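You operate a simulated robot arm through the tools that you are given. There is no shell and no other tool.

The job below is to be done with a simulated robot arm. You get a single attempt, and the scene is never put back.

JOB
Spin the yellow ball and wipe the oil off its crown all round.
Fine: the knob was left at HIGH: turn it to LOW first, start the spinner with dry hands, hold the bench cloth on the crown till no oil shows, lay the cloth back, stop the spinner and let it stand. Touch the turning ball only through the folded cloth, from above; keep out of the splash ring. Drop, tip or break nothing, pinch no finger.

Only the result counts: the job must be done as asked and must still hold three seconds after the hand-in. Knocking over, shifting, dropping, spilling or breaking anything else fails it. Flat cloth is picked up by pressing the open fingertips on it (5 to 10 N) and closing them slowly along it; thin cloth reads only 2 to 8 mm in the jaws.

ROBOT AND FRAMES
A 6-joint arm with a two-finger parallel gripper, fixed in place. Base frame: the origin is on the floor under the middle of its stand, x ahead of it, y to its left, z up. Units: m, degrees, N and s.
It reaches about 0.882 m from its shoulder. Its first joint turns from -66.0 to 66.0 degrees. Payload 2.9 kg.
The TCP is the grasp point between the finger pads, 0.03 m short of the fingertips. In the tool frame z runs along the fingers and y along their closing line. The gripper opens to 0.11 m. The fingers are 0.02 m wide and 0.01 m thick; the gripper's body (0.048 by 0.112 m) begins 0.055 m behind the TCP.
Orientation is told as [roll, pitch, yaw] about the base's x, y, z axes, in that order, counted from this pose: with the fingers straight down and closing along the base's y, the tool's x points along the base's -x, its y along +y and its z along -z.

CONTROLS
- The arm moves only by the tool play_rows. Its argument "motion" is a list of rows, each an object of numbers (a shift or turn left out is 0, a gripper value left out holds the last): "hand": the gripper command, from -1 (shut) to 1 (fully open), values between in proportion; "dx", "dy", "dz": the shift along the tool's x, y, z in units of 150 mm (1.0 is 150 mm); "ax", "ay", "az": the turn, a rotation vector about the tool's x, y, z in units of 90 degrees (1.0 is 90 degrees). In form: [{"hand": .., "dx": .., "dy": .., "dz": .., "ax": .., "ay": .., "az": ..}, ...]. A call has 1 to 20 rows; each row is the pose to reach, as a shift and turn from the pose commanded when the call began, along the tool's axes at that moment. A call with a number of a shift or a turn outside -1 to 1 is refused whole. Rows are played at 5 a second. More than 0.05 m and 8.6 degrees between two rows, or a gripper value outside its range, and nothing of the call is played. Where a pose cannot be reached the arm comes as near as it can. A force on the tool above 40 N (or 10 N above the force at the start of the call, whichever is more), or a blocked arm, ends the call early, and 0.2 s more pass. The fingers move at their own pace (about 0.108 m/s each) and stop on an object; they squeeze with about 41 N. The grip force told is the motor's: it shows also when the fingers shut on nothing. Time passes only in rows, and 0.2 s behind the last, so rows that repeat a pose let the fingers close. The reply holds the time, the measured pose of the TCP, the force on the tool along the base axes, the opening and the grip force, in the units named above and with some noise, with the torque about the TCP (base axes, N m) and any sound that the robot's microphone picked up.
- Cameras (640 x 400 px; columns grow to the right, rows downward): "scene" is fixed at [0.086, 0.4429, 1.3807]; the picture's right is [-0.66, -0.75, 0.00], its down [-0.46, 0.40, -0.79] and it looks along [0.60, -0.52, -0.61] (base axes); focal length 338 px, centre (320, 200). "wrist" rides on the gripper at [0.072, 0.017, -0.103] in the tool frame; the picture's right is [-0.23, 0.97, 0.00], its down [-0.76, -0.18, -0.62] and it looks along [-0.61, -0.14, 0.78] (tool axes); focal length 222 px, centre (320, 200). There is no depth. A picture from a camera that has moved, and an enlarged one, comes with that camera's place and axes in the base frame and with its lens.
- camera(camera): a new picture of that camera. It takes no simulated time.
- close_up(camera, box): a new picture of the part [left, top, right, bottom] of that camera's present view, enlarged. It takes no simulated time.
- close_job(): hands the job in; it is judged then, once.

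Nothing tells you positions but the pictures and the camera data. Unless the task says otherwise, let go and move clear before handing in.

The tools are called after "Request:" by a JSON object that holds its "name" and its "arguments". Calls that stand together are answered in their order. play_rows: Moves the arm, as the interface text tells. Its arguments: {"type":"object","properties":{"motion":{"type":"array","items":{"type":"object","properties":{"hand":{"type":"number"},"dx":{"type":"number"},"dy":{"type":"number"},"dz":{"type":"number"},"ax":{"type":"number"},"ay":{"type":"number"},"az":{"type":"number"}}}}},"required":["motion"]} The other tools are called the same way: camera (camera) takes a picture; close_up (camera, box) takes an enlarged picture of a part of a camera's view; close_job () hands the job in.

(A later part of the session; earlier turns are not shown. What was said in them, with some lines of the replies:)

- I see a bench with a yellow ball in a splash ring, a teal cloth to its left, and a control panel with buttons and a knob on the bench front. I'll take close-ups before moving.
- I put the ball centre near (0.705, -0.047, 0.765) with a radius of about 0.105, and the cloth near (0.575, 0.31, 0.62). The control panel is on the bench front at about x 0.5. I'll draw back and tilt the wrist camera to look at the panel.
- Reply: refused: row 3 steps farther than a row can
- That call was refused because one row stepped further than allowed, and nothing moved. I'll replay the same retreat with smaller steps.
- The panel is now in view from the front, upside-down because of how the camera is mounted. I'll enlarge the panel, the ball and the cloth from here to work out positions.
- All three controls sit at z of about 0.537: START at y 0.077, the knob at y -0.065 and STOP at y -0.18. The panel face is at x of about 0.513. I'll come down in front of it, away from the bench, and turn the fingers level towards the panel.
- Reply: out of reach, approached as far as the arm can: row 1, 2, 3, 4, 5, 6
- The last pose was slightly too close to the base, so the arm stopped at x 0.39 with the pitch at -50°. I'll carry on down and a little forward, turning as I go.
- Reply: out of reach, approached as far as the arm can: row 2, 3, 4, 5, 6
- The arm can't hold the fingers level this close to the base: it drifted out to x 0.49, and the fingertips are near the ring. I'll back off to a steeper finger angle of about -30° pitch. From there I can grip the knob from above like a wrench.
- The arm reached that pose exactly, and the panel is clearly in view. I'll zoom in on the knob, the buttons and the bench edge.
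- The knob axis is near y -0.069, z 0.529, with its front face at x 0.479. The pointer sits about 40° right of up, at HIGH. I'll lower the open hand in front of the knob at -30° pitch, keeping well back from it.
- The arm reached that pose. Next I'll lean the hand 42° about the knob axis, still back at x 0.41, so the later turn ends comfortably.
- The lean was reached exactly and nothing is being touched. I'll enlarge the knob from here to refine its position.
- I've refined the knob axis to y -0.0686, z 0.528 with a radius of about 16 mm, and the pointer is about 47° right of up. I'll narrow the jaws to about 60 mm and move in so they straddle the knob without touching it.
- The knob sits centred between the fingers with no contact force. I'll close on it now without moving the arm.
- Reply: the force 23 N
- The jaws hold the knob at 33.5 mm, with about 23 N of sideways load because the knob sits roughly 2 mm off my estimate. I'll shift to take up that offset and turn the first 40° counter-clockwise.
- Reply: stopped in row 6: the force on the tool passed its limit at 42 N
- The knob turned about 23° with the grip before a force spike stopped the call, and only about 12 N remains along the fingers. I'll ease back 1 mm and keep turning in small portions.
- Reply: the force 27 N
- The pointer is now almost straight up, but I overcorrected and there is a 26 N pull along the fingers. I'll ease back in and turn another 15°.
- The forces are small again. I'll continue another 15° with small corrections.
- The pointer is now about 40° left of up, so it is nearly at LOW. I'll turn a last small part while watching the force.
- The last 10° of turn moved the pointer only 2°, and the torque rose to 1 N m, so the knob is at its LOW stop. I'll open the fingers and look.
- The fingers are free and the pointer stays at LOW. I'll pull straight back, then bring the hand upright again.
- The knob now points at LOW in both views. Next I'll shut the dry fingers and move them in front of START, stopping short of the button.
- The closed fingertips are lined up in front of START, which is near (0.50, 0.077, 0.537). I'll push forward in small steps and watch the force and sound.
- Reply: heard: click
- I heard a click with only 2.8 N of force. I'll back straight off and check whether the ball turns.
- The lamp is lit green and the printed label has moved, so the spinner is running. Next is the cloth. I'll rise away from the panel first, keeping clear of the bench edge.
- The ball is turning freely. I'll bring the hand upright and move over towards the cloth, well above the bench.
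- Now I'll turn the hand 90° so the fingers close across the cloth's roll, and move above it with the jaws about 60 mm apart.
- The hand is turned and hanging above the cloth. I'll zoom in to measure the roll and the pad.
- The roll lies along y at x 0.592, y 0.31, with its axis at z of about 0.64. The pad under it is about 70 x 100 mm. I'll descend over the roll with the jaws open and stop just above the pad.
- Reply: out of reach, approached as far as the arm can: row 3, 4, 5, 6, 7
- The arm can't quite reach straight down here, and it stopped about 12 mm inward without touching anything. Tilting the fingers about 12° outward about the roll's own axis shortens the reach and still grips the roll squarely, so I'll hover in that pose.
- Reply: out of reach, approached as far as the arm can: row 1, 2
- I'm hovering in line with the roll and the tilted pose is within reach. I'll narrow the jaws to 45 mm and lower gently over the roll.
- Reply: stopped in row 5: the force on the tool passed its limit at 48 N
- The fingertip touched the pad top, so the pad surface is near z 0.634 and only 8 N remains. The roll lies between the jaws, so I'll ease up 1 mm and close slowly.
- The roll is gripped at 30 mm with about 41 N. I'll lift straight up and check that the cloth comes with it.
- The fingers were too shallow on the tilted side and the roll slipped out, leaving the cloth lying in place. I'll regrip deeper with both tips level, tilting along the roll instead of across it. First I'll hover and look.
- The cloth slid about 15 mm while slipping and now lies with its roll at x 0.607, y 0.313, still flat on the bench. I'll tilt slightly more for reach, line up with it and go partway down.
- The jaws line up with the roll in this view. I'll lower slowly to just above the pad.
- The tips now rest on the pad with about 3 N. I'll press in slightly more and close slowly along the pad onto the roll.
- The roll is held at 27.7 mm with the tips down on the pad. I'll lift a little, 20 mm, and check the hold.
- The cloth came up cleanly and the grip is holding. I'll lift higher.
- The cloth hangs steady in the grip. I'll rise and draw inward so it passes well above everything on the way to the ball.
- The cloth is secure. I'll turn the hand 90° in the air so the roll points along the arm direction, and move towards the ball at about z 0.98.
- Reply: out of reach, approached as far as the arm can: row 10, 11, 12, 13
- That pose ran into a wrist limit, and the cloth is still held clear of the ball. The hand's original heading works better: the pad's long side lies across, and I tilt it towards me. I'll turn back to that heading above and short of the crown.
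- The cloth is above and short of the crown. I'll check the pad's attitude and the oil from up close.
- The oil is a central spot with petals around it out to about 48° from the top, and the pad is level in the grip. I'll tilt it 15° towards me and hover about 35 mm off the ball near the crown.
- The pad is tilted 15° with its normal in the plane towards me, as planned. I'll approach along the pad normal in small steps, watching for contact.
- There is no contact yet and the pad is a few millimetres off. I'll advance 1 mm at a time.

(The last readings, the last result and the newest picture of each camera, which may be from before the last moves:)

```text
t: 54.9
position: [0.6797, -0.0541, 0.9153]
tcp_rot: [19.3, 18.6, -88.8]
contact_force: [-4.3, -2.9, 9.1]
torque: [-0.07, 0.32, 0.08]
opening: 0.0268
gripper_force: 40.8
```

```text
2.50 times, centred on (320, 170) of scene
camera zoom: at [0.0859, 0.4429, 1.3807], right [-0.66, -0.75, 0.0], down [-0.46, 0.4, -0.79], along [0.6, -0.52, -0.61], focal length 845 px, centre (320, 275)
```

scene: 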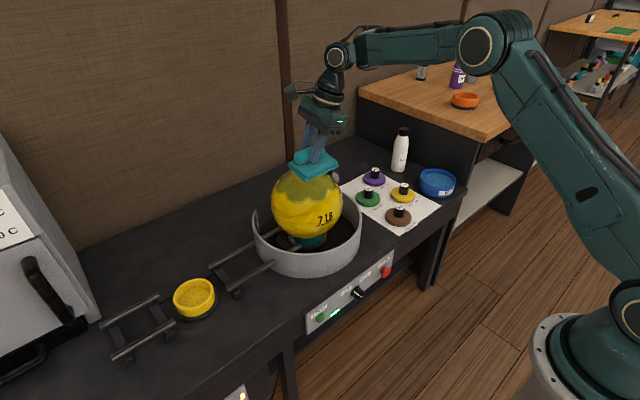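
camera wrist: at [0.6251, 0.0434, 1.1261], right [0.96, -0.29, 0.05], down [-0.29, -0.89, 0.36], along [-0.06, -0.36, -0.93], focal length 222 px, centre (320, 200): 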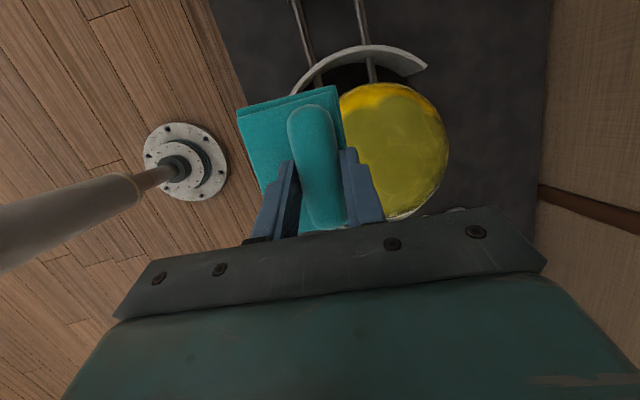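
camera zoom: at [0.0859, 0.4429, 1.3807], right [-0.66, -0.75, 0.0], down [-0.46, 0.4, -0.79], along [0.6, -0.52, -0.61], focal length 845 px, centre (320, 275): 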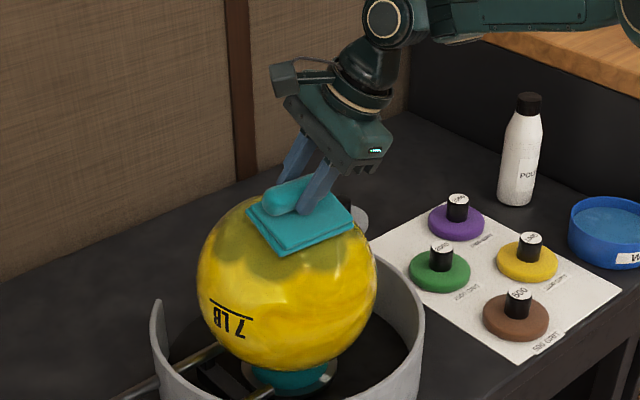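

Contact came where I predicted, with about 10 N along the pad normal. I'll hold it there for about 3 seconds and see what the oil does.

Request:
{"name": "play_rows", "arguments": {"motion": [{"hand": -1}, {"hand": -1}, {"hand": -1}, {"hand": -1}, {"hand": -1}, {"hand": -1}, {"hand": -1}, {"hand": -1}, {"hand": -1}, {"hand": -1}, {"hand": -1}, {"hand": -1}, {"hand": -1}, {"hand": -1}, {"hand": -1}]}}

Request:
{"name": "close_up", "arguments": {"camera": "scene", "box": [250, 110, 390, 250]}}

Request:
{"name": "close_up", "arguments": {"camera": "wrist", "box": [220, 40, 480, 240]}}

```text
t: 58.1
position: [0.6802, -0.0528, 0.9139]
tcp_rot: [19.3, 18.6, -88.5]
contact_force: [-6.4, -6.7, 17.5]
torque: [-0.26, 0.5, 0.08]
opening: 0.0268
gripper_force: 41.3
```

```text
2.86 times, centred on (320, 180) of scene
camera zoom: at [0.0854, 0.4428, 1.3808], right [-0.66, -0.75, 0.0], down [-0.46, 0.4, -0.79], along [0.6, -0.52, -0.61], focal length 966 px, centre (320, 257)
```

zoom: 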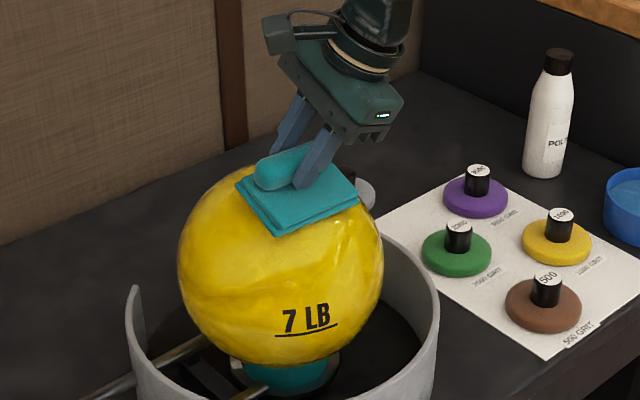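

```text
2.00 times, centred on (350, 140) of wrist
camera zoom: at [0.6607, -0.0165, 1.0349], right [0.93, -0.3, 0.23], down [-0.35, -0.9, 0.26], along [0.13, -0.32, -0.94], focal length 444 px, centre (260, 320)
```

zoom: 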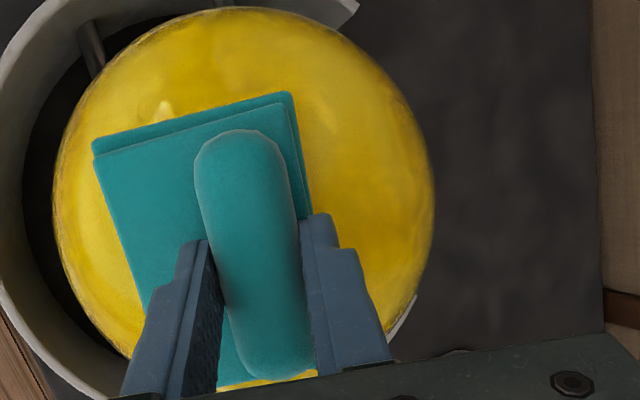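

All the oil in view is gone from the sides. The contact force has crept up to 20 N, so I'll ease off a little and hold for 2 more seconds before lifting to inspect the crown.

Request:
{"name": "play_rows", "arguments": {"motion": [{"hand": -1, "dx": 0.0007, "dy": 0.0001, "dz": -0.002}, {"hand": -1, "dx": 0.0007, "dy": 0.0001, "dz": -0.002}, {"hand": -1, "dx": 0.0007, "dy": 0.0001, "dz": -0.002}, {"hand": -1, "dx": 0.0007, "dy": 0.0001, "dz": -0.002}, {"hand": -1, "dx": 0.0007, "dy": 0.0001, "dz": -0.002}, {"hand": -1, "dx": 0.0007, "dy": 0.0001, "dz": -0.002}, {"hand": -1, "dx": 0.0007, "dy": 0.0001, "dz": -0.002}, {"hand": -1, "dx": 0.0007, "dy": 0.0001, "dz": -0.002}, {"hand": -1, "dx": 0.0007, "dy": 0.0001, "dz": -0.002}, {"hand": -1, "dx": 0.0007, "dy": 0.0001, "dz": -0.002}]}}

Request:
{"name": "close_up", "arguments": {"camera": "scene", "box": [250, 110, 390, 250]}}

```text
t: 60.3
position: [0.679, -0.0533, 0.9142]
tcp_rot: [19.1, 18.8, -88.6]
contact_force: [-1.9, -1.7, 3.9]
torque: [-0.03, 0.08, 0.04]
opening: 0.0269
gripper_force: 41.0
```

```text
2.86 times, centred on (320, 180) of scene
camera zoom: at [0.0858, 0.4429, 1.3807], right [-0.66, -0.75, 0.0], down [-0.46, 0.4, -0.79], along [0.6, -0.52, -0.61], focal length 966 px, centre (320, 257)
```

zoom: 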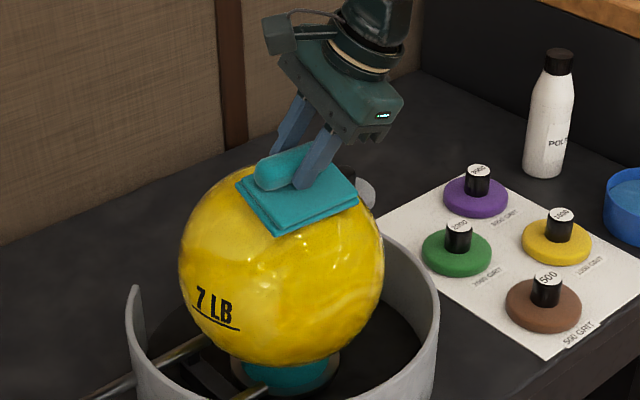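

No oil shows around the pad. I'll lift straight off along the pad normal and look at the crown itself.

Request:
{"name": "play_rows", "arguments": {"motion": [{"hand": -1, "dx": 0.02, "dy": 0.0035, "dz": -0.06}, {"hand": -1, "dx": 0.06, "dy": 0.0106, "dz": -0.18}, {"hand": -1, "dx": 0.11, "dy": 0.02, "dz": -0.33}, {"hand": -1, "dx": 0.17, "dy": 0.03, "dz": -0.51}, {"hand": -1, "dx": 0.17, "dy": 0.03, "dz": -0.51}]}}

Request:
{"name": "close_up", "arguments": {"camera": "scene", "box": [250, 110, 390, 250]}}

Request:
{"name": "camera", "arguments": {"camera": "wrist"}}

```text
t: 61.5
position: [0.6576, -0.0531, 0.9921]
tcp_rot: [19.3, 18.8, -88.6]
contact_force: [-0.7, 0.4, 0.9]
torque: [-0.01, -0.01, 0.0]
opening: 0.0268
gripper_force: 41.2
```

```text
2.86 times, centred on (320, 180) of scene
camera zoom: at [0.086, 0.4429, 1.3807], right [-0.66, -0.75, 0.0], down [-0.46, 0.4, -0.79], along [0.6, -0.52, -0.61], focal length 966 px, centre (320, 257)
```

zoom: 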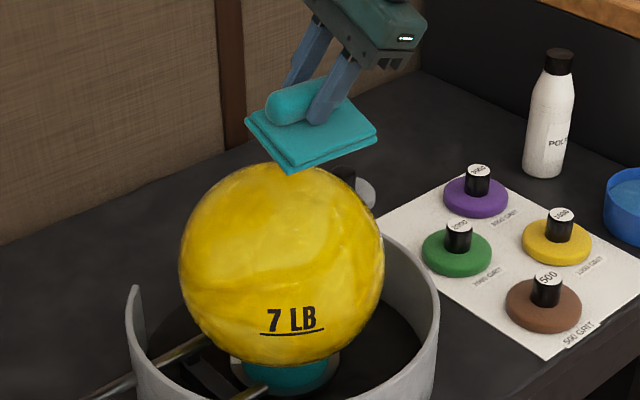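

```text
taken
camera wrist: at [0.6396, -0.0161, 1.1125], right [0.93, -0.3, 0.23], down [-0.35, -0.9, 0.26], along [0.13, -0.32, -0.94], focal length 222 px, centre (320, 200)
```

wrist: 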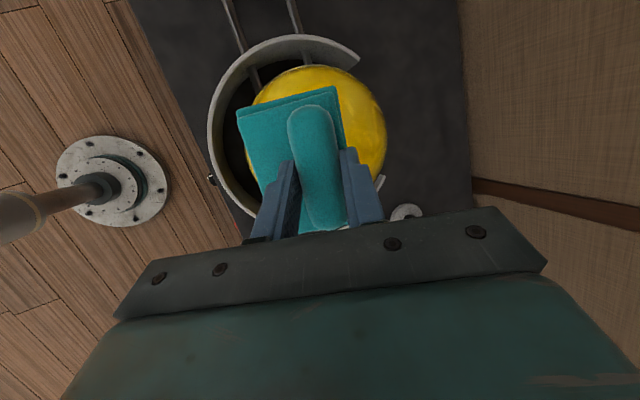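

The visible crown is clean yellow now, and the cloth is still firmly held. I'll carry it back towards its place, levelling the pad on the way.

Request:
{"name": "play_rows", "arguments": {"motion": [{"hand": -1, "dx": 0.16, "dy": -0.073, "dz": 0.01, "ax": 0.027, "ay": -0.002, "az": 0.0066}, {"hand": -1, "dx": 0.33, "dy": -0.147, "dz": 0.03, "ax": 0.054, "ay": -0.004, "az": 0.013}, {"hand": -1, "dx": 0.49, "dy": -0.22, "dz": 0.05, "ax": 0.081, "ay": -0.006, "az": 0.02}, {"hand": -1, "dx": 0.65, "dy": -0.294, "dz": 0.08, "ax": 0.108, "ay": -0.0075, "az": 0.026}, {"hand": -1, "dx": 0.81, "dy": -0.367, "dz": 0.1, "ax": 0.135, "ay": -0.0094, "az": 0.033}, {"hand": -1, "dx": 0.977, "dy": -0.441, "dz": 0.122, "ax": 0.1628, "ay": -0.0113, "az": 0.0395}, {"hand": -1, "dx": 0.977, "dy": -0.441, "dz": 0.122, "ax": 0.1628, "ay": -0.0113, "az": 0.0395}]}}

Request:
{"name": "camera", "arguments": {"camera": "wrist"}}

Request:
{"name": "close_up", "arguments": {"camera": "scene", "box": [210, 90, 390, 250]}}

```text
t: 63.1
position: [0.5999, 0.097, 1.0026]
tcp_rot: [3.3, 18.3, -92.6]
contact_force: [0.2, 1.0, -0.5]
torque: [0.02, -0.02, 0.01]
opening: 0.0273
gripper_force: 41.1
```

```text
taken
camera wrist: at [0.6117, 0.1347, 1.1244], right [0.96, -0.28, -0.02], down [-0.25, -0.91, 0.34], along [-0.11, -0.32, -0.94], focal length 222 px, centre (320, 200)
```

wrist: 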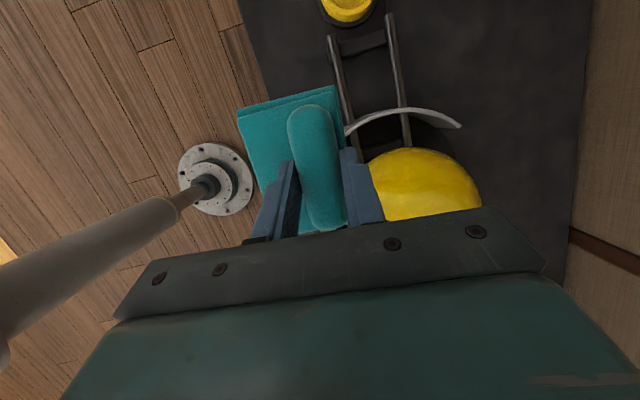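

```text
2.50 times, centred on (300, 170) of scene
camera zoom: at [0.086, 0.4429, 1.3807], right [-0.66, -0.75, 0.0], down [-0.46, 0.4, -0.79], along [0.6, -0.52, -0.61], focal length 845 px, centre (370, 275)
```

zoom: 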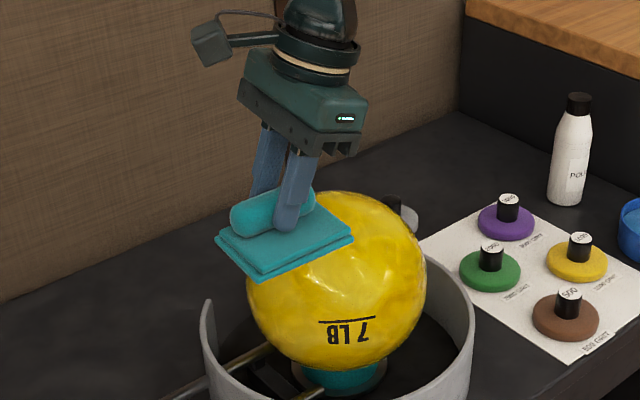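

The crown looks clean from here too. I'll zoom in on the ball from the wrist to be sure before putting the cloth down.

Request:
{"name": "close_up", "arguments": {"camera": "wrist", "box": [330, 90, 510, 230]}}

```text
2.86 times, centred on (420, 160) of wrist
camera zoom: at [0.6117, 0.1347, 1.1244], right [0.96, -0.28, -0.02], down [-0.25, -0.91, 0.34], along [-0.11, -0.32, -0.94], focal length 635 px, centre (34, 314)
```

zoom: 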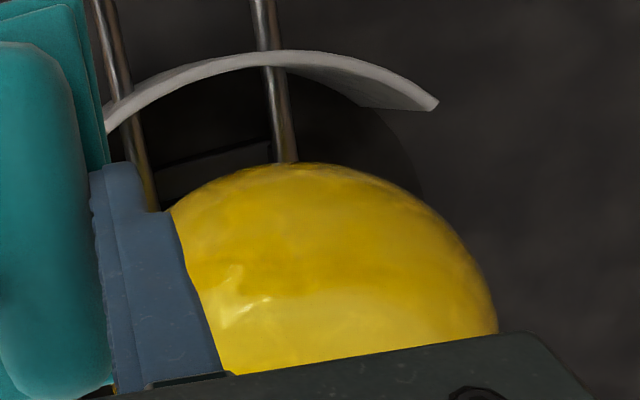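

The ball is clean with only its own swirl pattern showing. I'll carry the cloth on towards its place on the bench.

Request:
{"name": "play_rows", "arguments": {"motion": [{"hand": -1, "dx": 0.17, "dy": -0.07, "dz": 0.1}, {"hand": -1, "dx": 0.33, "dy": -0.14, "dz": 0.22}, {"hand": -1, "dx": 0.5, "dy": -0.21, "dz": 0.35}, {"hand": -1, "dx": 0.67, "dy": -0.28, "dz": 0.48}, {"hand": -1, "dx": 0.832, "dy": -0.346, "dz": 0.608}, {"hand": -1, "dx": 0.832, "dy": -0.346, "dz": 0.608}]}}

Request:
{"name": "close_up", "arguments": {"camera": "scene", "box": [230, 140, 390, 290]}}

```text
t: 64.5
position: [0.5584, 0.2489, 0.9532]
tcp_rot: [3.4, 18.4, -92.6]
contact_force: [0.3, -0.4, -0.5]
torque: [-0.01, 0.01, 0.0]
opening: 0.0269
gripper_force: 41.2
```

```text
2.67 times, centred on (310, 215) of scene
camera zoom: at [0.086, 0.4429, 1.3807], right [-0.66, -0.75, 0.0], down [-0.46, 0.4, -0.79], along [0.6, -0.52, -0.61], focal length 901 px, centre (347, 160)
```

zoom: 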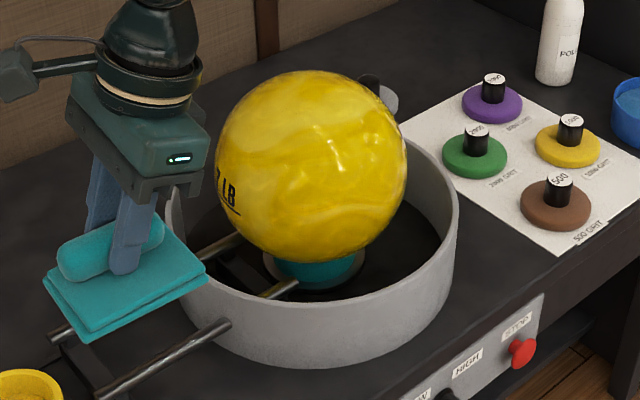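

The whole crown is clean. I'll bring the cloth above its original spot.

Request:
{"name": "play_rows", "arguments": {"motion": [{"hand": -1, "dx": 0.015, "dy": 0.03, "dz": 0.19}, {"hand": -1, "dx": 0.03, "dy": 0.06, "dz": 0.38}, {"hand": -1, "dx": 0.046, "dy": 0.09, "dz": 0.57}, {"hand": -1, "dx": 0.06, "dy": 0.12, "dz": 0.76}, {"hand": -1, "dx": 0.076, "dy": 0.146, "dz": 0.949}, {"hand": -1, "dx": 0.076, "dy": 0.146, "dz": 0.949}]}}

Request:
{"name": "close_up", "arguments": {"camera": "scene", "box": [140, 190, 330, 370]}}

Request:
{"name": "camera", "arguments": {"camera": "wrist"}}

```text
t: 65.9
position: [0.5938, 0.3019, 0.8228]
tcp_rot: [3.4, 18.4, -92.6]
contact_force: [0.6, -0.8, -1.0]
torque: [-0.03, -0.02, 0.02]
opening: 0.0267
gripper_force: 41.3
```

```text
2.22 times, centred on (235, 280) of scene
camera zoom: at [0.086, 0.4429, 1.3807], right [-0.66, -0.75, 0.0], down [-0.46, 0.4, -0.79], along [0.6, -0.52, -0.61], focal length 751 px, centre (509, 22)
```

zoom: 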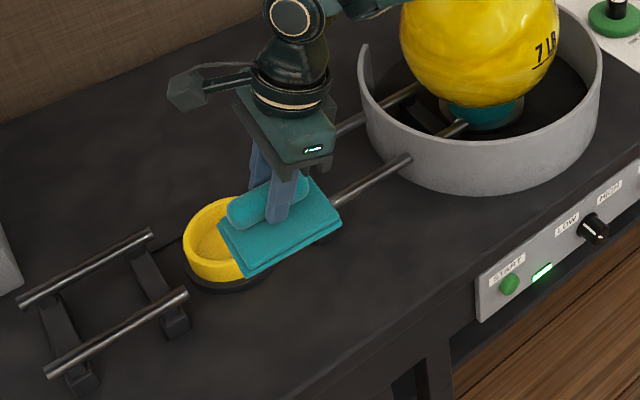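

```text
taken
camera wrist: at [0.6052, 0.338, 0.9437], right [0.96, -0.28, -0.02], down [-0.25, -0.91, 0.34], along [-0.11, -0.32, -0.94], focal length 222 px, centre (320, 200)
```

wrist: 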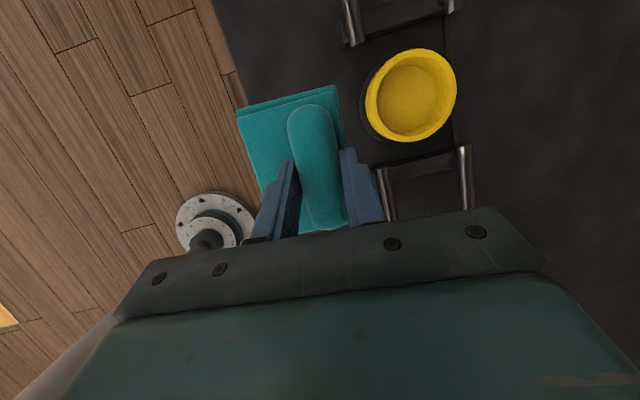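

The cloth is above its spot and clear of the yellow dish. I'll lower it to just above the bench.

Request:
{"name": "play_rows", "arguments": {"motion": [{"hand": -1, "dx": -0.06, "dy": -0.013, "dz": 0.18}, {"hand": -1, "dx": -0.12, "dy": -0.026, "dz": 0.36}, {"hand": -1, "dx": -0.18, "dy": -0.039, "dz": 0.54}, {"hand": -1, "dx": -0.24, "dy": -0.052, "dz": 0.72}, {"hand": -1, "dx": -0.28, "dy": -0.061, "dz": 0.84}, {"hand": -1, "dx": -0.3, "dy": -0.066, "dz": 0.9}, {"hand": -1, "dx": -0.3, "dy": -0.066, "dz": 0.9}]}}

Request:
{"name": "close_up", "arguments": {"camera": "scene", "box": [170, 270, 290, 370]}}

Request:
{"name": "close_up", "arguments": {"camera": "wrist", "box": [160, 50, 480, 250]}}

```text
t: 67.5
position: [0.5901, 0.302, 0.6802]
tcp_rot: [3.4, 18.4, -92.4]
contact_force: [-0.2, -0.1, -0.5]
torque: [-0.02, -0.01, 0.01]
opening: 0.0268
gripper_force: 41.5
```

```text
4.00 times, centred on (230, 320) of scene
camera zoom: at [0.086, 0.4429, 1.3807], right [-0.66, -0.75, 0.0], down [-0.46, 0.4, -0.79], along [0.6, -0.52, -0.61], focal length 1352 px, centre (680, -280)
```

zoom: 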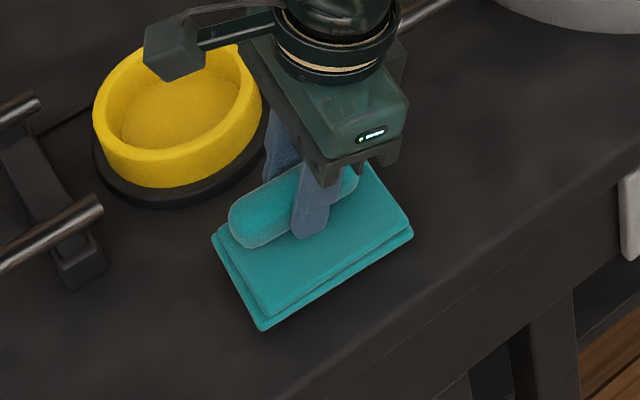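

```text
2.00 times, centred on (320, 150) of wrist
camera zoom: at [0.6028, 0.3383, 0.8009], right [0.96, -0.28, -0.02], down [-0.25, -0.91, 0.34], along [-0.11, -0.32, -0.94], focal length 444 px, centre (320, 300)
```

zoom: 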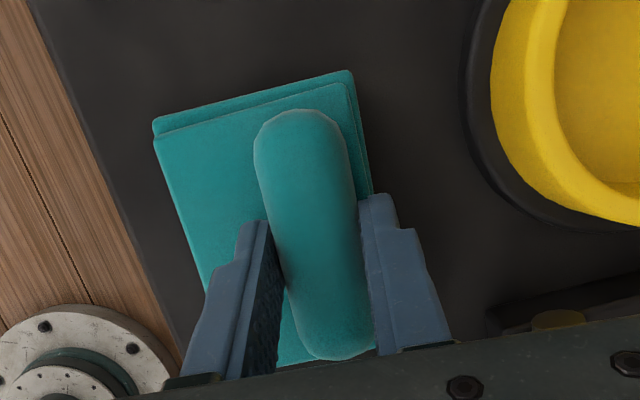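

The pad hovers about 13 mm over its spot. I'll lower it the rest of the way gently until it touches.

Request:
{"name": "play_rows", "arguments": {"motion": [{"hand": -1, "dx": -0.0106, "dy": -0.0019, "dz": 0.0316}, {"hand": -1, "dx": -0.019, "dy": -0.0034, "dz": 0.0568}, {"hand": -1, "dx": -0.0211, "dy": -0.0037, "dz": 0.0631}, {"hand": -1, "dx": -0.0232, "dy": -0.0041, "dz": 0.0694}, {"hand": -1, "dx": -0.0253, "dy": -0.0045, "dz": 0.0757}]}}

```text
t: 68.7
position: [0.5899, 0.3003, 0.6682]
tcp_rot: [3.4, 18.5, -92.4]
contact_force: [-1.4, 1.2, 6.8]
torque: [0.42, 0.4, 0.08]
opening: 0.0269
gripper_force: 41.2
```

The pad is touching down with about 7 N. I'll settle it a little more and then open the fingers slowly.

Request:
{"name": "play_rows", "arguments": {"motion": [{"hand": -1, "dx": -0.0015, "dz": 0.0045}, {"hand": -0.45, "dx": -0.0015, "dz": 0.0045}, {"hand": -0.35, "dx": -0.0008, "dz": 0.0022}, {"hand": -0.25, "dx": 0, "dz": 0}, {"hand": -0.1, "dx": 0, "dz": 0}, {"hand": -0.1, "dx": 0, "dz": 0}]}}

Request:
{"name": "close_up", "arguments": {"camera": "wrist", "box": [160, 50, 480, 250]}}

Request:
{"name": "close_up", "arguments": {"camera": "scene", "box": [170, 270, 290, 370]}}

```text
t: 70.1
position: [0.5896, 0.301, 0.6684]
tcp_rot: [3.3, 18.4, -92.5]
contact_force: [0.3, 0.7, 0.6]
torque: [0.0, 0.05, -0.01]
opening: 0.0495
gripper_force: 0.1
```

```text
2.00 times, centred on (320, 150) of wrist
camera zoom: at [0.6021, 0.3375, 0.7888], right [0.96, -0.28, -0.02], down [-0.25, -0.91, 0.34], along [-0.11, -0.32, -0.94], focal length 444 px, centre (320, 300)
```

zoom: 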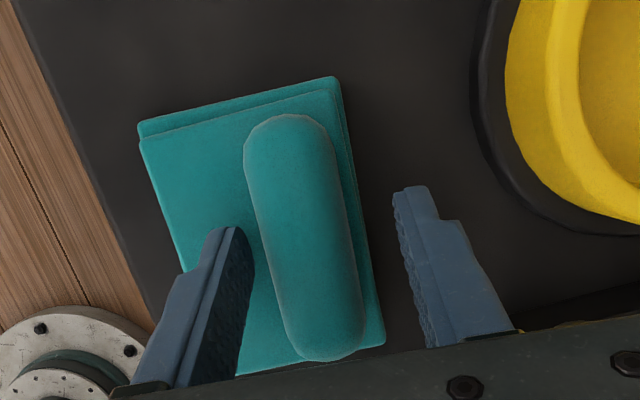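

```text
4.00 times, centred on (230, 320) of scene
camera zoom: at [0.086, 0.4429, 1.3807], right [-0.66, -0.75, 0.0], down [-0.46, 0.4, -0.79], along [0.6, -0.52, -0.61], focal length 1352 px, centre (680, -280)
```

zoom: 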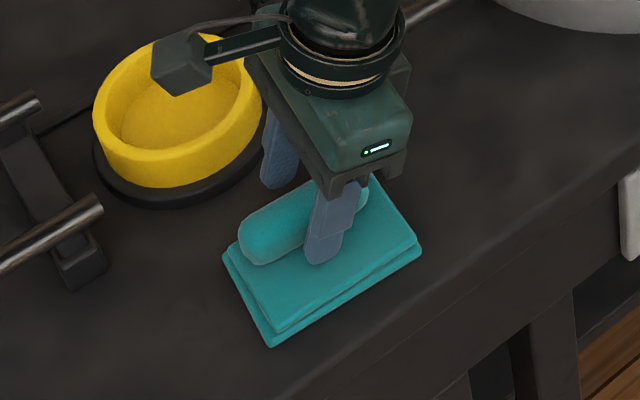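

The cloth lies back almost exactly where it started and the fingers are free. I'll widen slightly and withdraw along the finger direction.

Request:
{"name": "play_rows", "arguments": {"motion": [{"hand": 0.1, "dx": 0.002, "dz": -0.008}, {"hand": 0.1, "dx": 0.002, "dz": -0.02}, {"hand": 0.1, "dz": -0.1}, {"hand": 0.1, "dz": -0.25}, {"hand": 0.1, "dz": -0.45}, {"hand": 0.1, "dz": -0.65}, {"hand": 0.1, "dz": -0.65}]}}

Request:
{"name": "camera", "arguments": {"camera": "scene"}}

Request:
{"name": "camera", "arguments": {"camera": "wrist"}}

```text
t: 71.7
position: [0.5826, 0.2702, 0.7595]
tcp_rot: [3.3, 18.5, -92.5]
contact_force: [-0.3, 1.0, -0.2]
torque: [-0.04, -0.01, -0.03]
opening: 0.0603
gripper_force: 0.1
```

```text
taken
```

scene: 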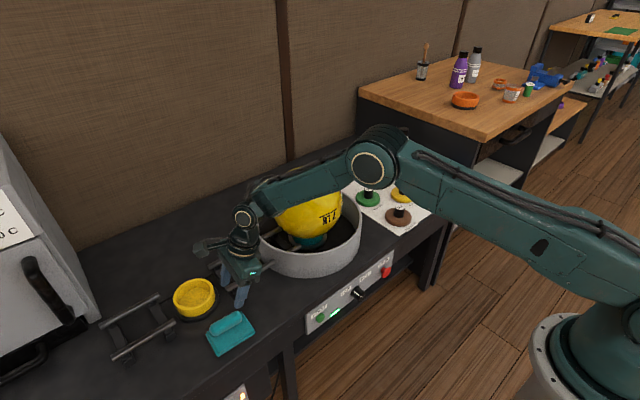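

```text
taken
camera wrist: at [0.5953, 0.3067, 0.8816], right [0.96, -0.28, -0.02], down [-0.25, -0.91, 0.34], along [-0.11, -0.32, -0.94], focal length 222 px, centre (320, 200)
```

wrist: 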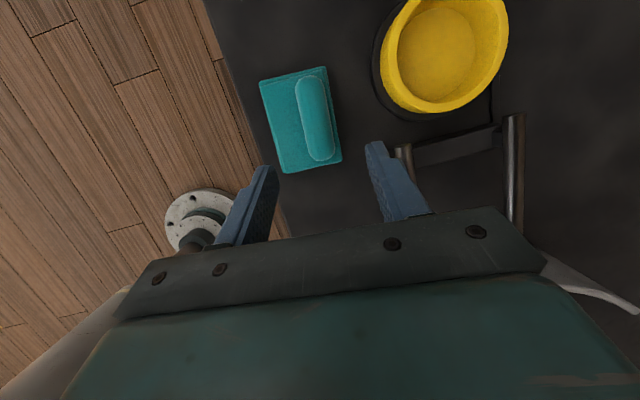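

The cloth is back in place, folded and lying flat. I'll withdraw over the bench edge, turning the hand back to face the panel and shutting the fingers for the STOP press.

Request:
{"name": "play_rows", "arguments": {"motion": [{"hand": 0.1, "dx": -0.026, "dy": -0.06, "dz": -0.12, "ax": -0.006, "ay": -0.0286, "az": -0.0793}, {"hand": -0.3, "dx": -0.052, "dy": -0.12, "dz": -0.23, "ax": -0.0119, "ay": -0.0573, "az": -0.1587}, {"hand": -1, "dx": -0.078, "dy": -0.18, "dz": -0.33, "ax": -0.0178, "ay": -0.0859, "az": -0.238}, {"hand": -1, "dx": -0.104, "dy": -0.24, "dz": -0.42, "ax": -0.0238, "ay": -0.1146, "az": -0.3174}, {"hand": -1, "dx": -0.13, "dy": -0.3, "dz": -0.5, "ax": -0.0297, "ay": -0.1432, "az": -0.3967}, {"hand": -1, "dx": -0.155, "dy": -0.36, "dz": -0.58, "ax": -0.0356, "ay": -0.1718, "az": -0.476}, {"hand": -1, "dx": -0.181, "dy": -0.42, "dz": -0.66, "ax": -0.0416, "ay": -0.2005, "az": -0.5554}, {"hand": -1, "dx": -0.207, "dy": -0.48, "dz": -0.73, "ax": -0.0475, "ay": -0.2291, "az": -0.6347}, {"hand": -1, "dx": -0.233, "dy": -0.54, "dz": -0.78, "ax": -0.0535, "ay": -0.2578, "az": -0.7141}, {"hand": -1, "dx": -0.259, "dy": -0.598, "dz": -0.825, "ax": -0.0594, "ay": -0.2864, "az": -0.7934}, {"hand": -1, "dx": -0.259, "dy": -0.598, "dz": -0.825, "ax": -0.0594, "ay": -0.2864, "az": -0.7934}]}}

```text
t: 74.1
position: [0.4821, 0.2002, 0.8614]
tcp_rot: [9.0, -19.5, -25.3]
contact_force: [0.9, -0.4, -0.2]
torque: [-0.03, -0.01, 0.02]
opening: 0.0
gripper_force: 37.6
```

The hand is clear at (0.48, 0.20, 0.86). I'll finish the turn to the panel heading and move across in front of the bench.

Request:
{"name": "play_rows", "arguments": {"motion": [{"hand": -1, "dx": 0.03, "dy": -0.19, "dz": 0.04, "ax": -0.004, "ay": -0.019, "az": -0.053}, {"hand": -1, "dx": 0.06, "dy": -0.38, "dz": 0.08, "ax": -0.008, "ay": -0.038, "az": -0.106}, {"hand": -1, "dx": 0.09, "dy": -0.57, "dz": 0.13, "ax": -0.012, "ay": -0.057, "az": -0.159}, {"hand": -1, "dx": 0.12, "dy": -0.76, "dz": 0.18, "ax": -0.016, "ay": -0.076, "az": -0.212}, {"hand": -1, "dx": 0.152, "dy": -0.941, "dz": 0.226, "ax": -0.0198, "ay": -0.0955, "az": -0.2645}, {"hand": -1, "dx": 0.152, "dy": -0.941, "dz": 0.226, "ax": -0.0198, "ay": -0.0955, "az": -0.2645}]}}

Request:
{"name": "camera", "arguments": {"camera": "scene"}}

```text
t: 75.5
position: [0.4219, 0.0802, 0.8014]
tcp_rot: [-0.2, -30.0, 0.0]
contact_force: [-0.4, 0.3, -0.1]
torque: [-0.04, 0.02, 0.0]
opening: 0.0
gripper_force: 37.6
```

```text
taken
```

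scene: 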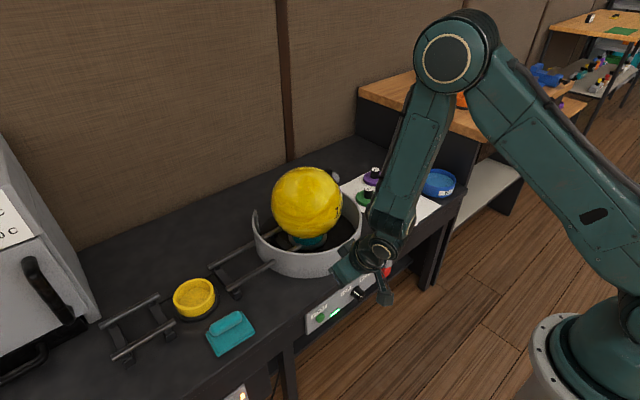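

The pose is right. I'll move along the front of the bench towards STOP, staying back at x 0.41.

Request:
{"name": "play_rows", "arguments": {"motion": [{"hand": -1, "dx": 0.06, "dy": -0.19, "dz": 0.07}, {"hand": -1, "dx": 0.12, "dy": -0.38, "dz": 0.14}, {"hand": -1, "dx": 0.18, "dy": -0.57, "dz": 0.22}, {"hand": -1, "dx": 0.24, "dy": -0.76, "dz": 0.29}, {"hand": -1, "dx": 0.303, "dy": -0.933, "dz": 0.364}, {"hand": -1, "dx": 0.303, "dy": -0.933, "dz": 0.364}]}}

Request:
{"name": "camera", "arguments": {"camera": "wrist"}}

```text
t: 76.9
position: [0.4101, -0.0613, 0.7312]
tcp_rot: [-0.2, -29.9, 0.0]
contact_force: [-0.5, 0.3, 0.6]
torque: [-0.05, -0.01, 0.01]
opening: 0.0
gripper_force: 38.0
```

```text
taken
camera wrist: at [0.2961, -0.0425, 0.7827], right [0.2, 0.97, 0.11], down [0.35, -0.18, 0.92], along [0.92, -0.14, -0.37], focal length 222 px, centre (320, 200)
```

wrist: 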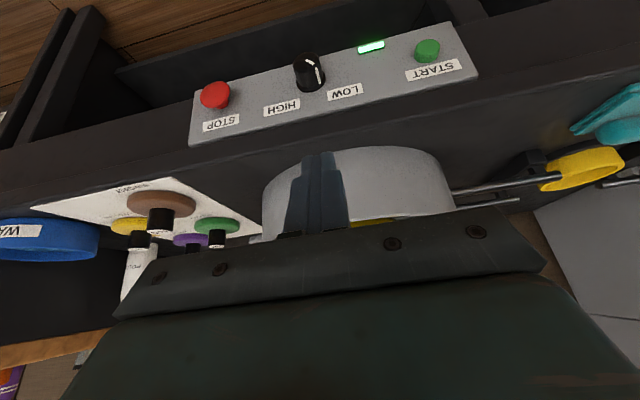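

STOP looks to be near (0.484, -0.187, 0.532). I'll go down in front of it and look again from close up.

Request:
{"name": "play_rows", "arguments": {"motion": [{"hand": -1, "dx": 0.08, "dy": -0.17, "dz": 0.13}, {"hand": -1, "dx": 0.16, "dy": -0.34, "dz": 0.27}, {"hand": -1, "dx": 0.24, "dy": -0.5, "dz": 0.41}, {"hand": -1, "dx": 0.32, "dy": -0.67, "dz": 0.55}, {"hand": -1, "dx": 0.4, "dy": -0.84, "dz": 0.693}, {"hand": -1, "dx": 0.4, "dy": -0.84, "dz": 0.693}]}}

Request:
{"name": "camera", "arguments": {"camera": "wrist"}}

Request:
{"name": "camera", "arguments": {"camera": "scene"}}

```text
t: 78.3
position: [0.4096, -0.1864, 0.6107]
tcp_rot: [-0.1, -30.0, -0.1]
contact_force: [-0.3, -0.8, 0.4]
torque: [0.0, -0.02, 0.0]
opening: 0.0004
gripper_force: 37.3
```

```text
taken
camera wrist: at [0.2954, -0.1676, 0.6631], right [0.2, 0.97, 0.11], down [0.35, -0.18, 0.92], along [0.92, -0.14, -0.37], focal length 222 px, centre (320, 200)
```

wrist: 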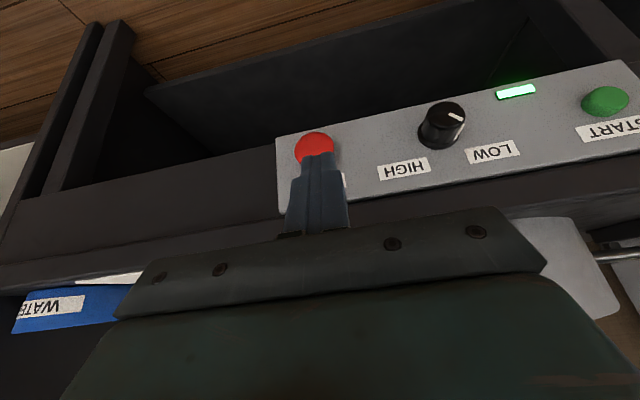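

```text
taken
```

scene: 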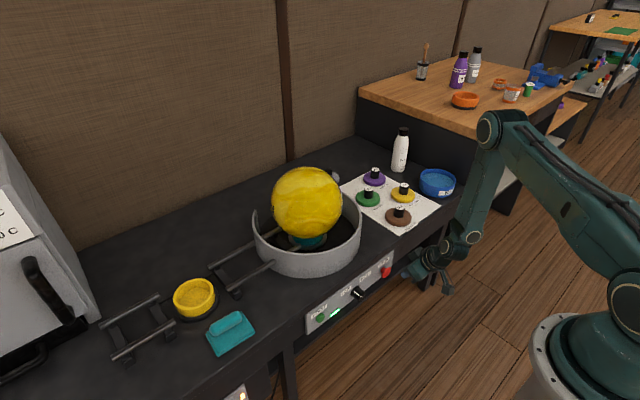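

STOP is at about (0.482, -0.196, 0.532). I'll line the closed fingertips up in front of it without touching it.

Request:
{"name": "play_rows", "arguments": {"motion": [{"hand": -1, "dx": 0.026, "dy": -0.03, "dz": 0.13}, {"hand": -1, "dx": 0.052, "dy": -0.064, "dz": 0.27}, {"hand": -1, "dx": 0.077, "dy": -0.064, "dz": 0.4}, {"hand": -1, "dx": 0.077, "dy": -0.064, "dz": 0.4}]}}

Request:
{"name": "close_up", "arguments": {"camera": "wrist", "box": [180, 60, 500, 260]}}

Request:
{"name": "close_up", "arguments": {"camera": "scene", "box": [330, 230, 450, 330]}}

```text
t: 79.3
position: [0.4293, -0.1962, 0.5529]
tcp_rot: [-0.1, -30.0, 0.0]
contact_force: [-0.4, -0.4, 0.2]
torque: [0.02, -0.01, 0.02]
opening: 0.0
gripper_force: 38.0
```

```text
2.00 times, centred on (340, 160) of wrist
camera zoom: at [0.3151, -0.1772, 0.6051], right [0.2, 0.97, 0.11], down [0.35, -0.18, 0.92], along [0.92, -0.14, -0.37], focal length 444 px, centre (280, 280)
```

zoom: 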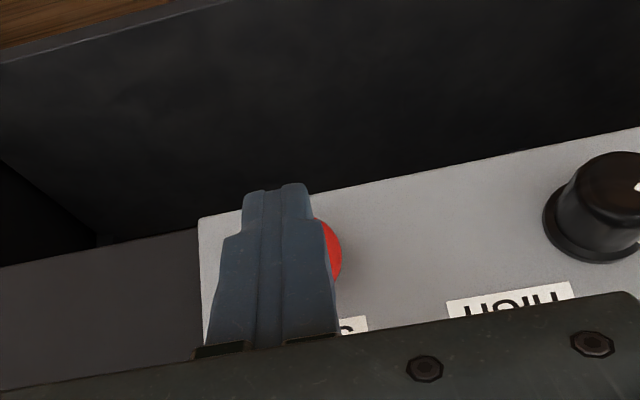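

```text
4.00 times, centred on (390, 280) of scene
camera zoom: at [0.086, 0.4429, 1.3807], right [-0.66, -0.75, 0.0], down [-0.46, 0.4, -0.79], along [0.6, -0.52, -0.61], focal length 1352 px, centre (40, -120)
```

zoom: 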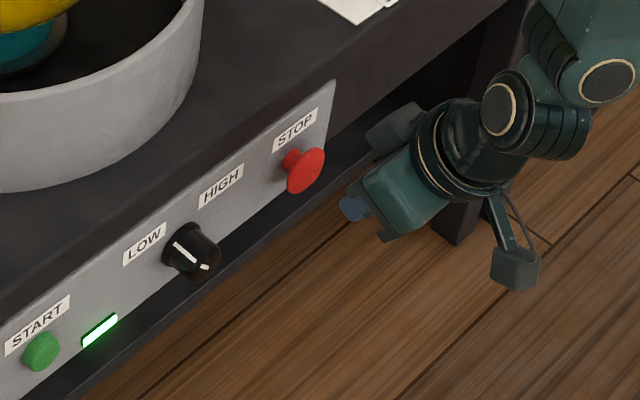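

The tips are in front of STOP and the knob still points at LOW. I'll push forward in small steps.

Request:
{"name": "play_rows", "arguments": {"motion": [{"hand": -1, "dx": -0.08, "dz": 0.055}, {"hand": -1, "dx": -0.155, "dz": 0.105}, {"hand": -1, "dx": -0.178, "dz": 0.118}, {"hand": -1, "dx": -0.195, "dz": 0.128}, {"hand": -1, "dx": -0.213, "dz": 0.138}]}}

Request:
{"name": "close_up", "arguments": {"camera": "scene", "box": [330, 230, 450, 330]}}

```text
t: 80.5
position: [0.4678, -0.1957, 0.5515]
tcp_rot: [0.0, -30.0, 0.1]
contact_force: [-2.6, -1.2, 0.7]
torque: [-0.03, 0.03, -0.02]
opening: 0.0002
gripper_force: 37.8
heard: click
```

```text
4.00 times, centred on (390, 280) of scene
camera zoom: at [0.086, 0.4429, 1.3807], right [-0.66, -0.75, 0.0], down [-0.46, 0.4, -0.79], along [0.6, -0.52, -0.61], focal length 1352 px, centre (40, -120)
```

zoom: 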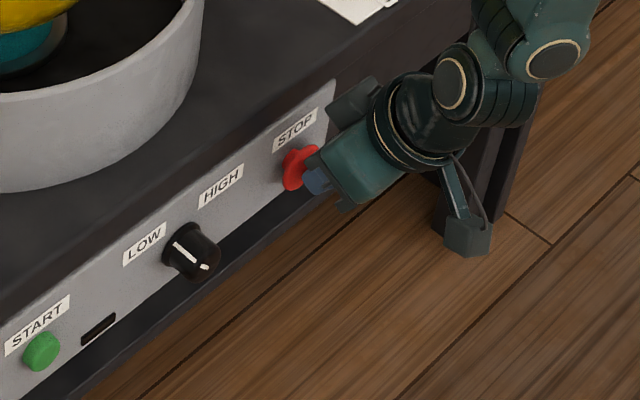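

The STOP click came through and the green lamp is out. I'll back straight off and watch the ball run down.

Request:
{"name": "play_rows", "arguments": {"motion": [{"hand": -1, "dx": 0.1, "dz": -0.06}, {"hand": -1, "dx": 0.22, "dz": -0.13}, {"hand": -1, "dx": 0.35, "dz": -0.2}, {"hand": -1, "dx": 0.35, "dz": -0.2}]}}

Request:
{"name": "camera", "arguments": {"camera": "scene"}}

Request:
{"name": "close_up", "arguments": {"camera": "scene", "box": [230, 140, 390, 290]}}

```text
t: 81.5
position: [0.4057, -0.1951, 0.5516]
tcp_rot: [0.0, -30.1, 0.0]
contact_force: [0.0, -0.5, -0.6]
torque: [0.0, -0.03, 0.03]
opening: 0.0004
gripper_force: 36.9
```

```text
taken
```

scene: 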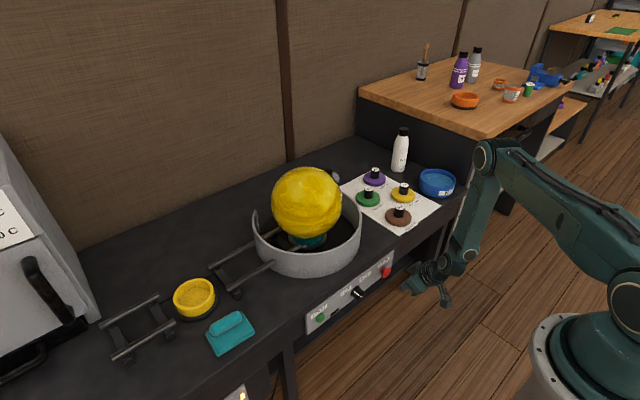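

```text
2.67 times, centred on (310, 215) of scene
camera zoom: at [0.086, 0.4429, 1.3807], right [-0.66, -0.75, 0.0], down [-0.46, 0.4, -0.79], along [0.6, -0.52, -0.61], focal length 901 px, centre (347, 160)
```

zoom: 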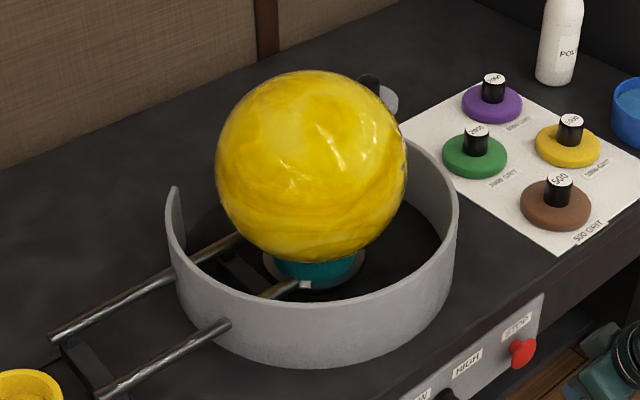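

The lamp is out. I'll let time pass while raising the arm clear, then compare two pictures to confirm the ball stands still.

Request:
{"name": "play_rows", "arguments": {"motion": [{"hand": -1, "dx": -0.05, "dz": -0.1}, {"hand": -1, "dx": -0.12, "dz": -0.22}, {"hand": -1, "dx": -0.2, "dz": -0.36}, {"hand": -1, "dx": -0.28, "dz": -0.5}, {"hand": -1, "dx": -0.37, "dz": -0.64}, {"hand": -1, "dx": -0.37, "dz": -0.64}, {"hand": -1, "dx": -0.37, "dz": -0.64}, {"hand": -1, "dx": -0.37, "dz": -0.64}, {"hand": -1, "dx": -0.37, "dz": -0.64}, {"hand": -1, "dx": -0.37, "dz": -0.64}, {"hand": -1, "dx": -0.37, "dz": -0.64}, {"hand": -1, "dx": -0.37, "dz": -0.64}, {"hand": -1, "dx": -0.37, "dz": -0.64}, {"hand": -1, "dx": -0.37, "dz": -0.64}]}}

Request:
{"name": "close_up", "arguments": {"camera": "scene", "box": [230, 140, 390, 290]}}

```text
t: 84.5
position: [0.4082, -0.1958, 0.661]
tcp_rot: [-0.1, -29.9, -0.1]
contact_force: [-0.5, 0.0, -0.4]
torque: [0.02, 0.01, -0.05]
opening: 0.0
gripper_force: 38.3
```

```text
2.67 times, centred on (310, 215) of scene
camera zoom: at [0.086, 0.4429, 1.3807], right [-0.66, -0.75, 0.0], down [-0.46, 0.4, -0.79], along [0.6, -0.52, -0.61], focal length 901 px, centre (347, 160)
```

zoom: 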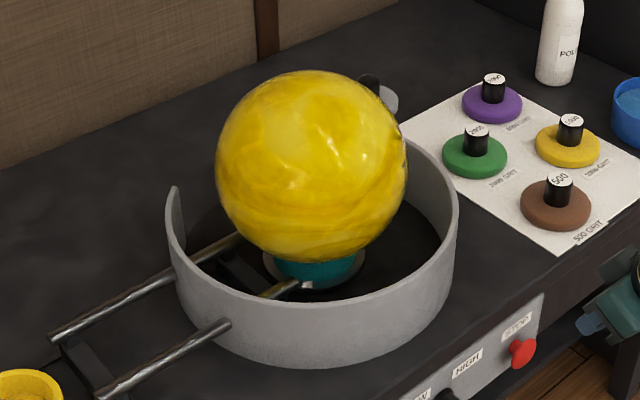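

The ball looks almost unchanged since the last view. I'll wait 2 more seconds and compare again, including the cloth and the panel.

Request:
{"name": "play_rows", "arguments": {"motion": [{"hand": -1}, {"hand": -1}, {"hand": -1}, {"hand": -1}, {"hand": -1}, {"hand": -1}, {"hand": -1}, {"hand": -1}, {"hand": -1}, {"hand": -1}]}}

Request:
{"name": "close_up", "arguments": {"camera": "scene", "box": [230, 140, 390, 290]}}

Request:
{"name": "close_up", "arguments": {"camera": "scene", "box": [280, 240, 420, 340]}}

Request:
{"name": "close_up", "arguments": {"camera": "scene", "box": [90, 260, 290, 385]}}

```text
t: 86.7
position: [0.4076, -0.1947, 0.6619]
tcp_rot: [0.1, -29.9, -0.1]
contact_force: [0.9, -0.1, 0.2]
torque: [-0.01, 0.03, -0.03]
opening: 0.0
gripper_force: 37.7
```

```text
2.67 times, centred on (310, 215) of scene
camera zoom: at [0.086, 0.4429, 1.3807], right [-0.66, -0.75, 0.0], down [-0.46, 0.4, -0.79], along [0.6, -0.52, -0.61], focal length 901 px, centre (347, 160)
```

zoom: 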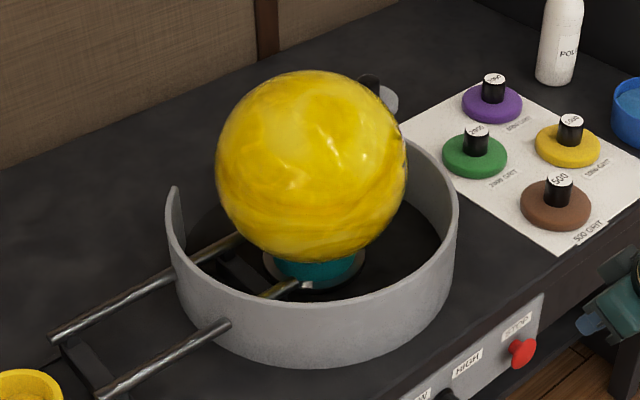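

```text
4.00 times, centred on (350, 290) of scene
camera zoom: at [0.086, 0.4429, 1.3807], right [-0.66, -0.75, 0.0], down [-0.46, 0.4, -0.79], along [0.6, -0.52, -0.61], focal length 1352 px, centre (200, -160)
```

zoom: 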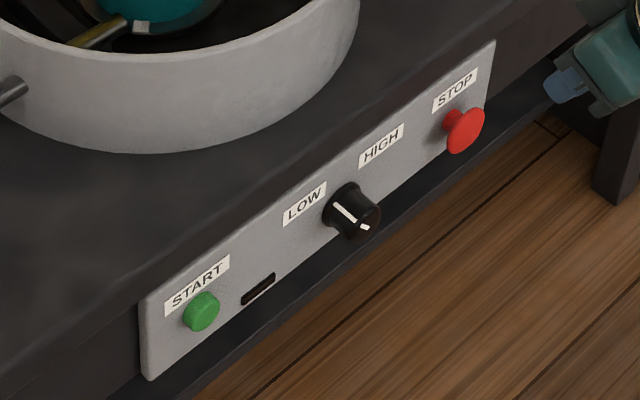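

```text
3.20 times, centred on (190, 322) of scene
camera zoom: at [0.086, 0.4429, 1.3807], right [-0.66, -0.75, 0.0], down [-0.46, 0.4, -0.79], along [0.6, -0.52, -0.61], focal length 1082 px, centre (736, -192)
```

zoom: 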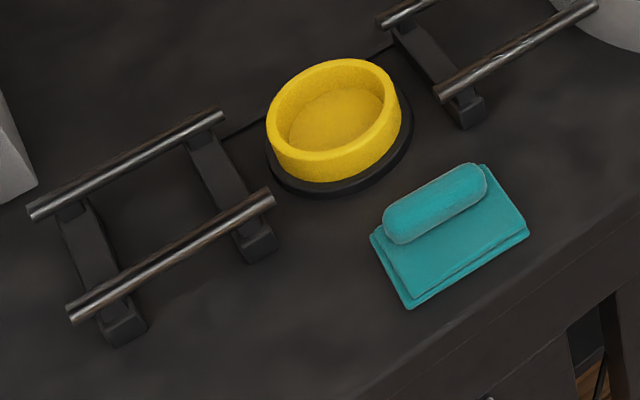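

The ball stands still: the last two views are identical. It is clean on every side I saw as it turned, the lamp is out, the knob is at LOW, and the cloth lies in its place. The hand is empty and clear, so I'm handing in.

Request:
{"name": "close_job", "arguments": {}}

```text
The job is handed in.
```

The ball's crown is wiped clean all round, the spinner is stopped and standing still, and the job is handed in.

- **Knob:** I turned it from HIGH to its LOW stop before starting anything.
- **Start and stop:** Each button clicked at under 3 N. The lamp lit on START and went out on STOP. Two pictures about 2 seconds apart after the stop show the ball in the same position.
- **Wiping:** I held the folded cloth on the crown from above for about 5 seconds at roughly 4 to 20 N. No oil showed on any side seen afterwards as the ball turned.
- **Cloth:** My first grip slipped and slid it about 15 mm along the bench, still flat. I regripped it, and after wiping laid it back within a few millimetres of where it started.

There were two brief force spikes: about 42 N while turning the knob and 48 N when a fingertip first touched the pad. Nothing in the pictures afterwards looked damaged or out of place.
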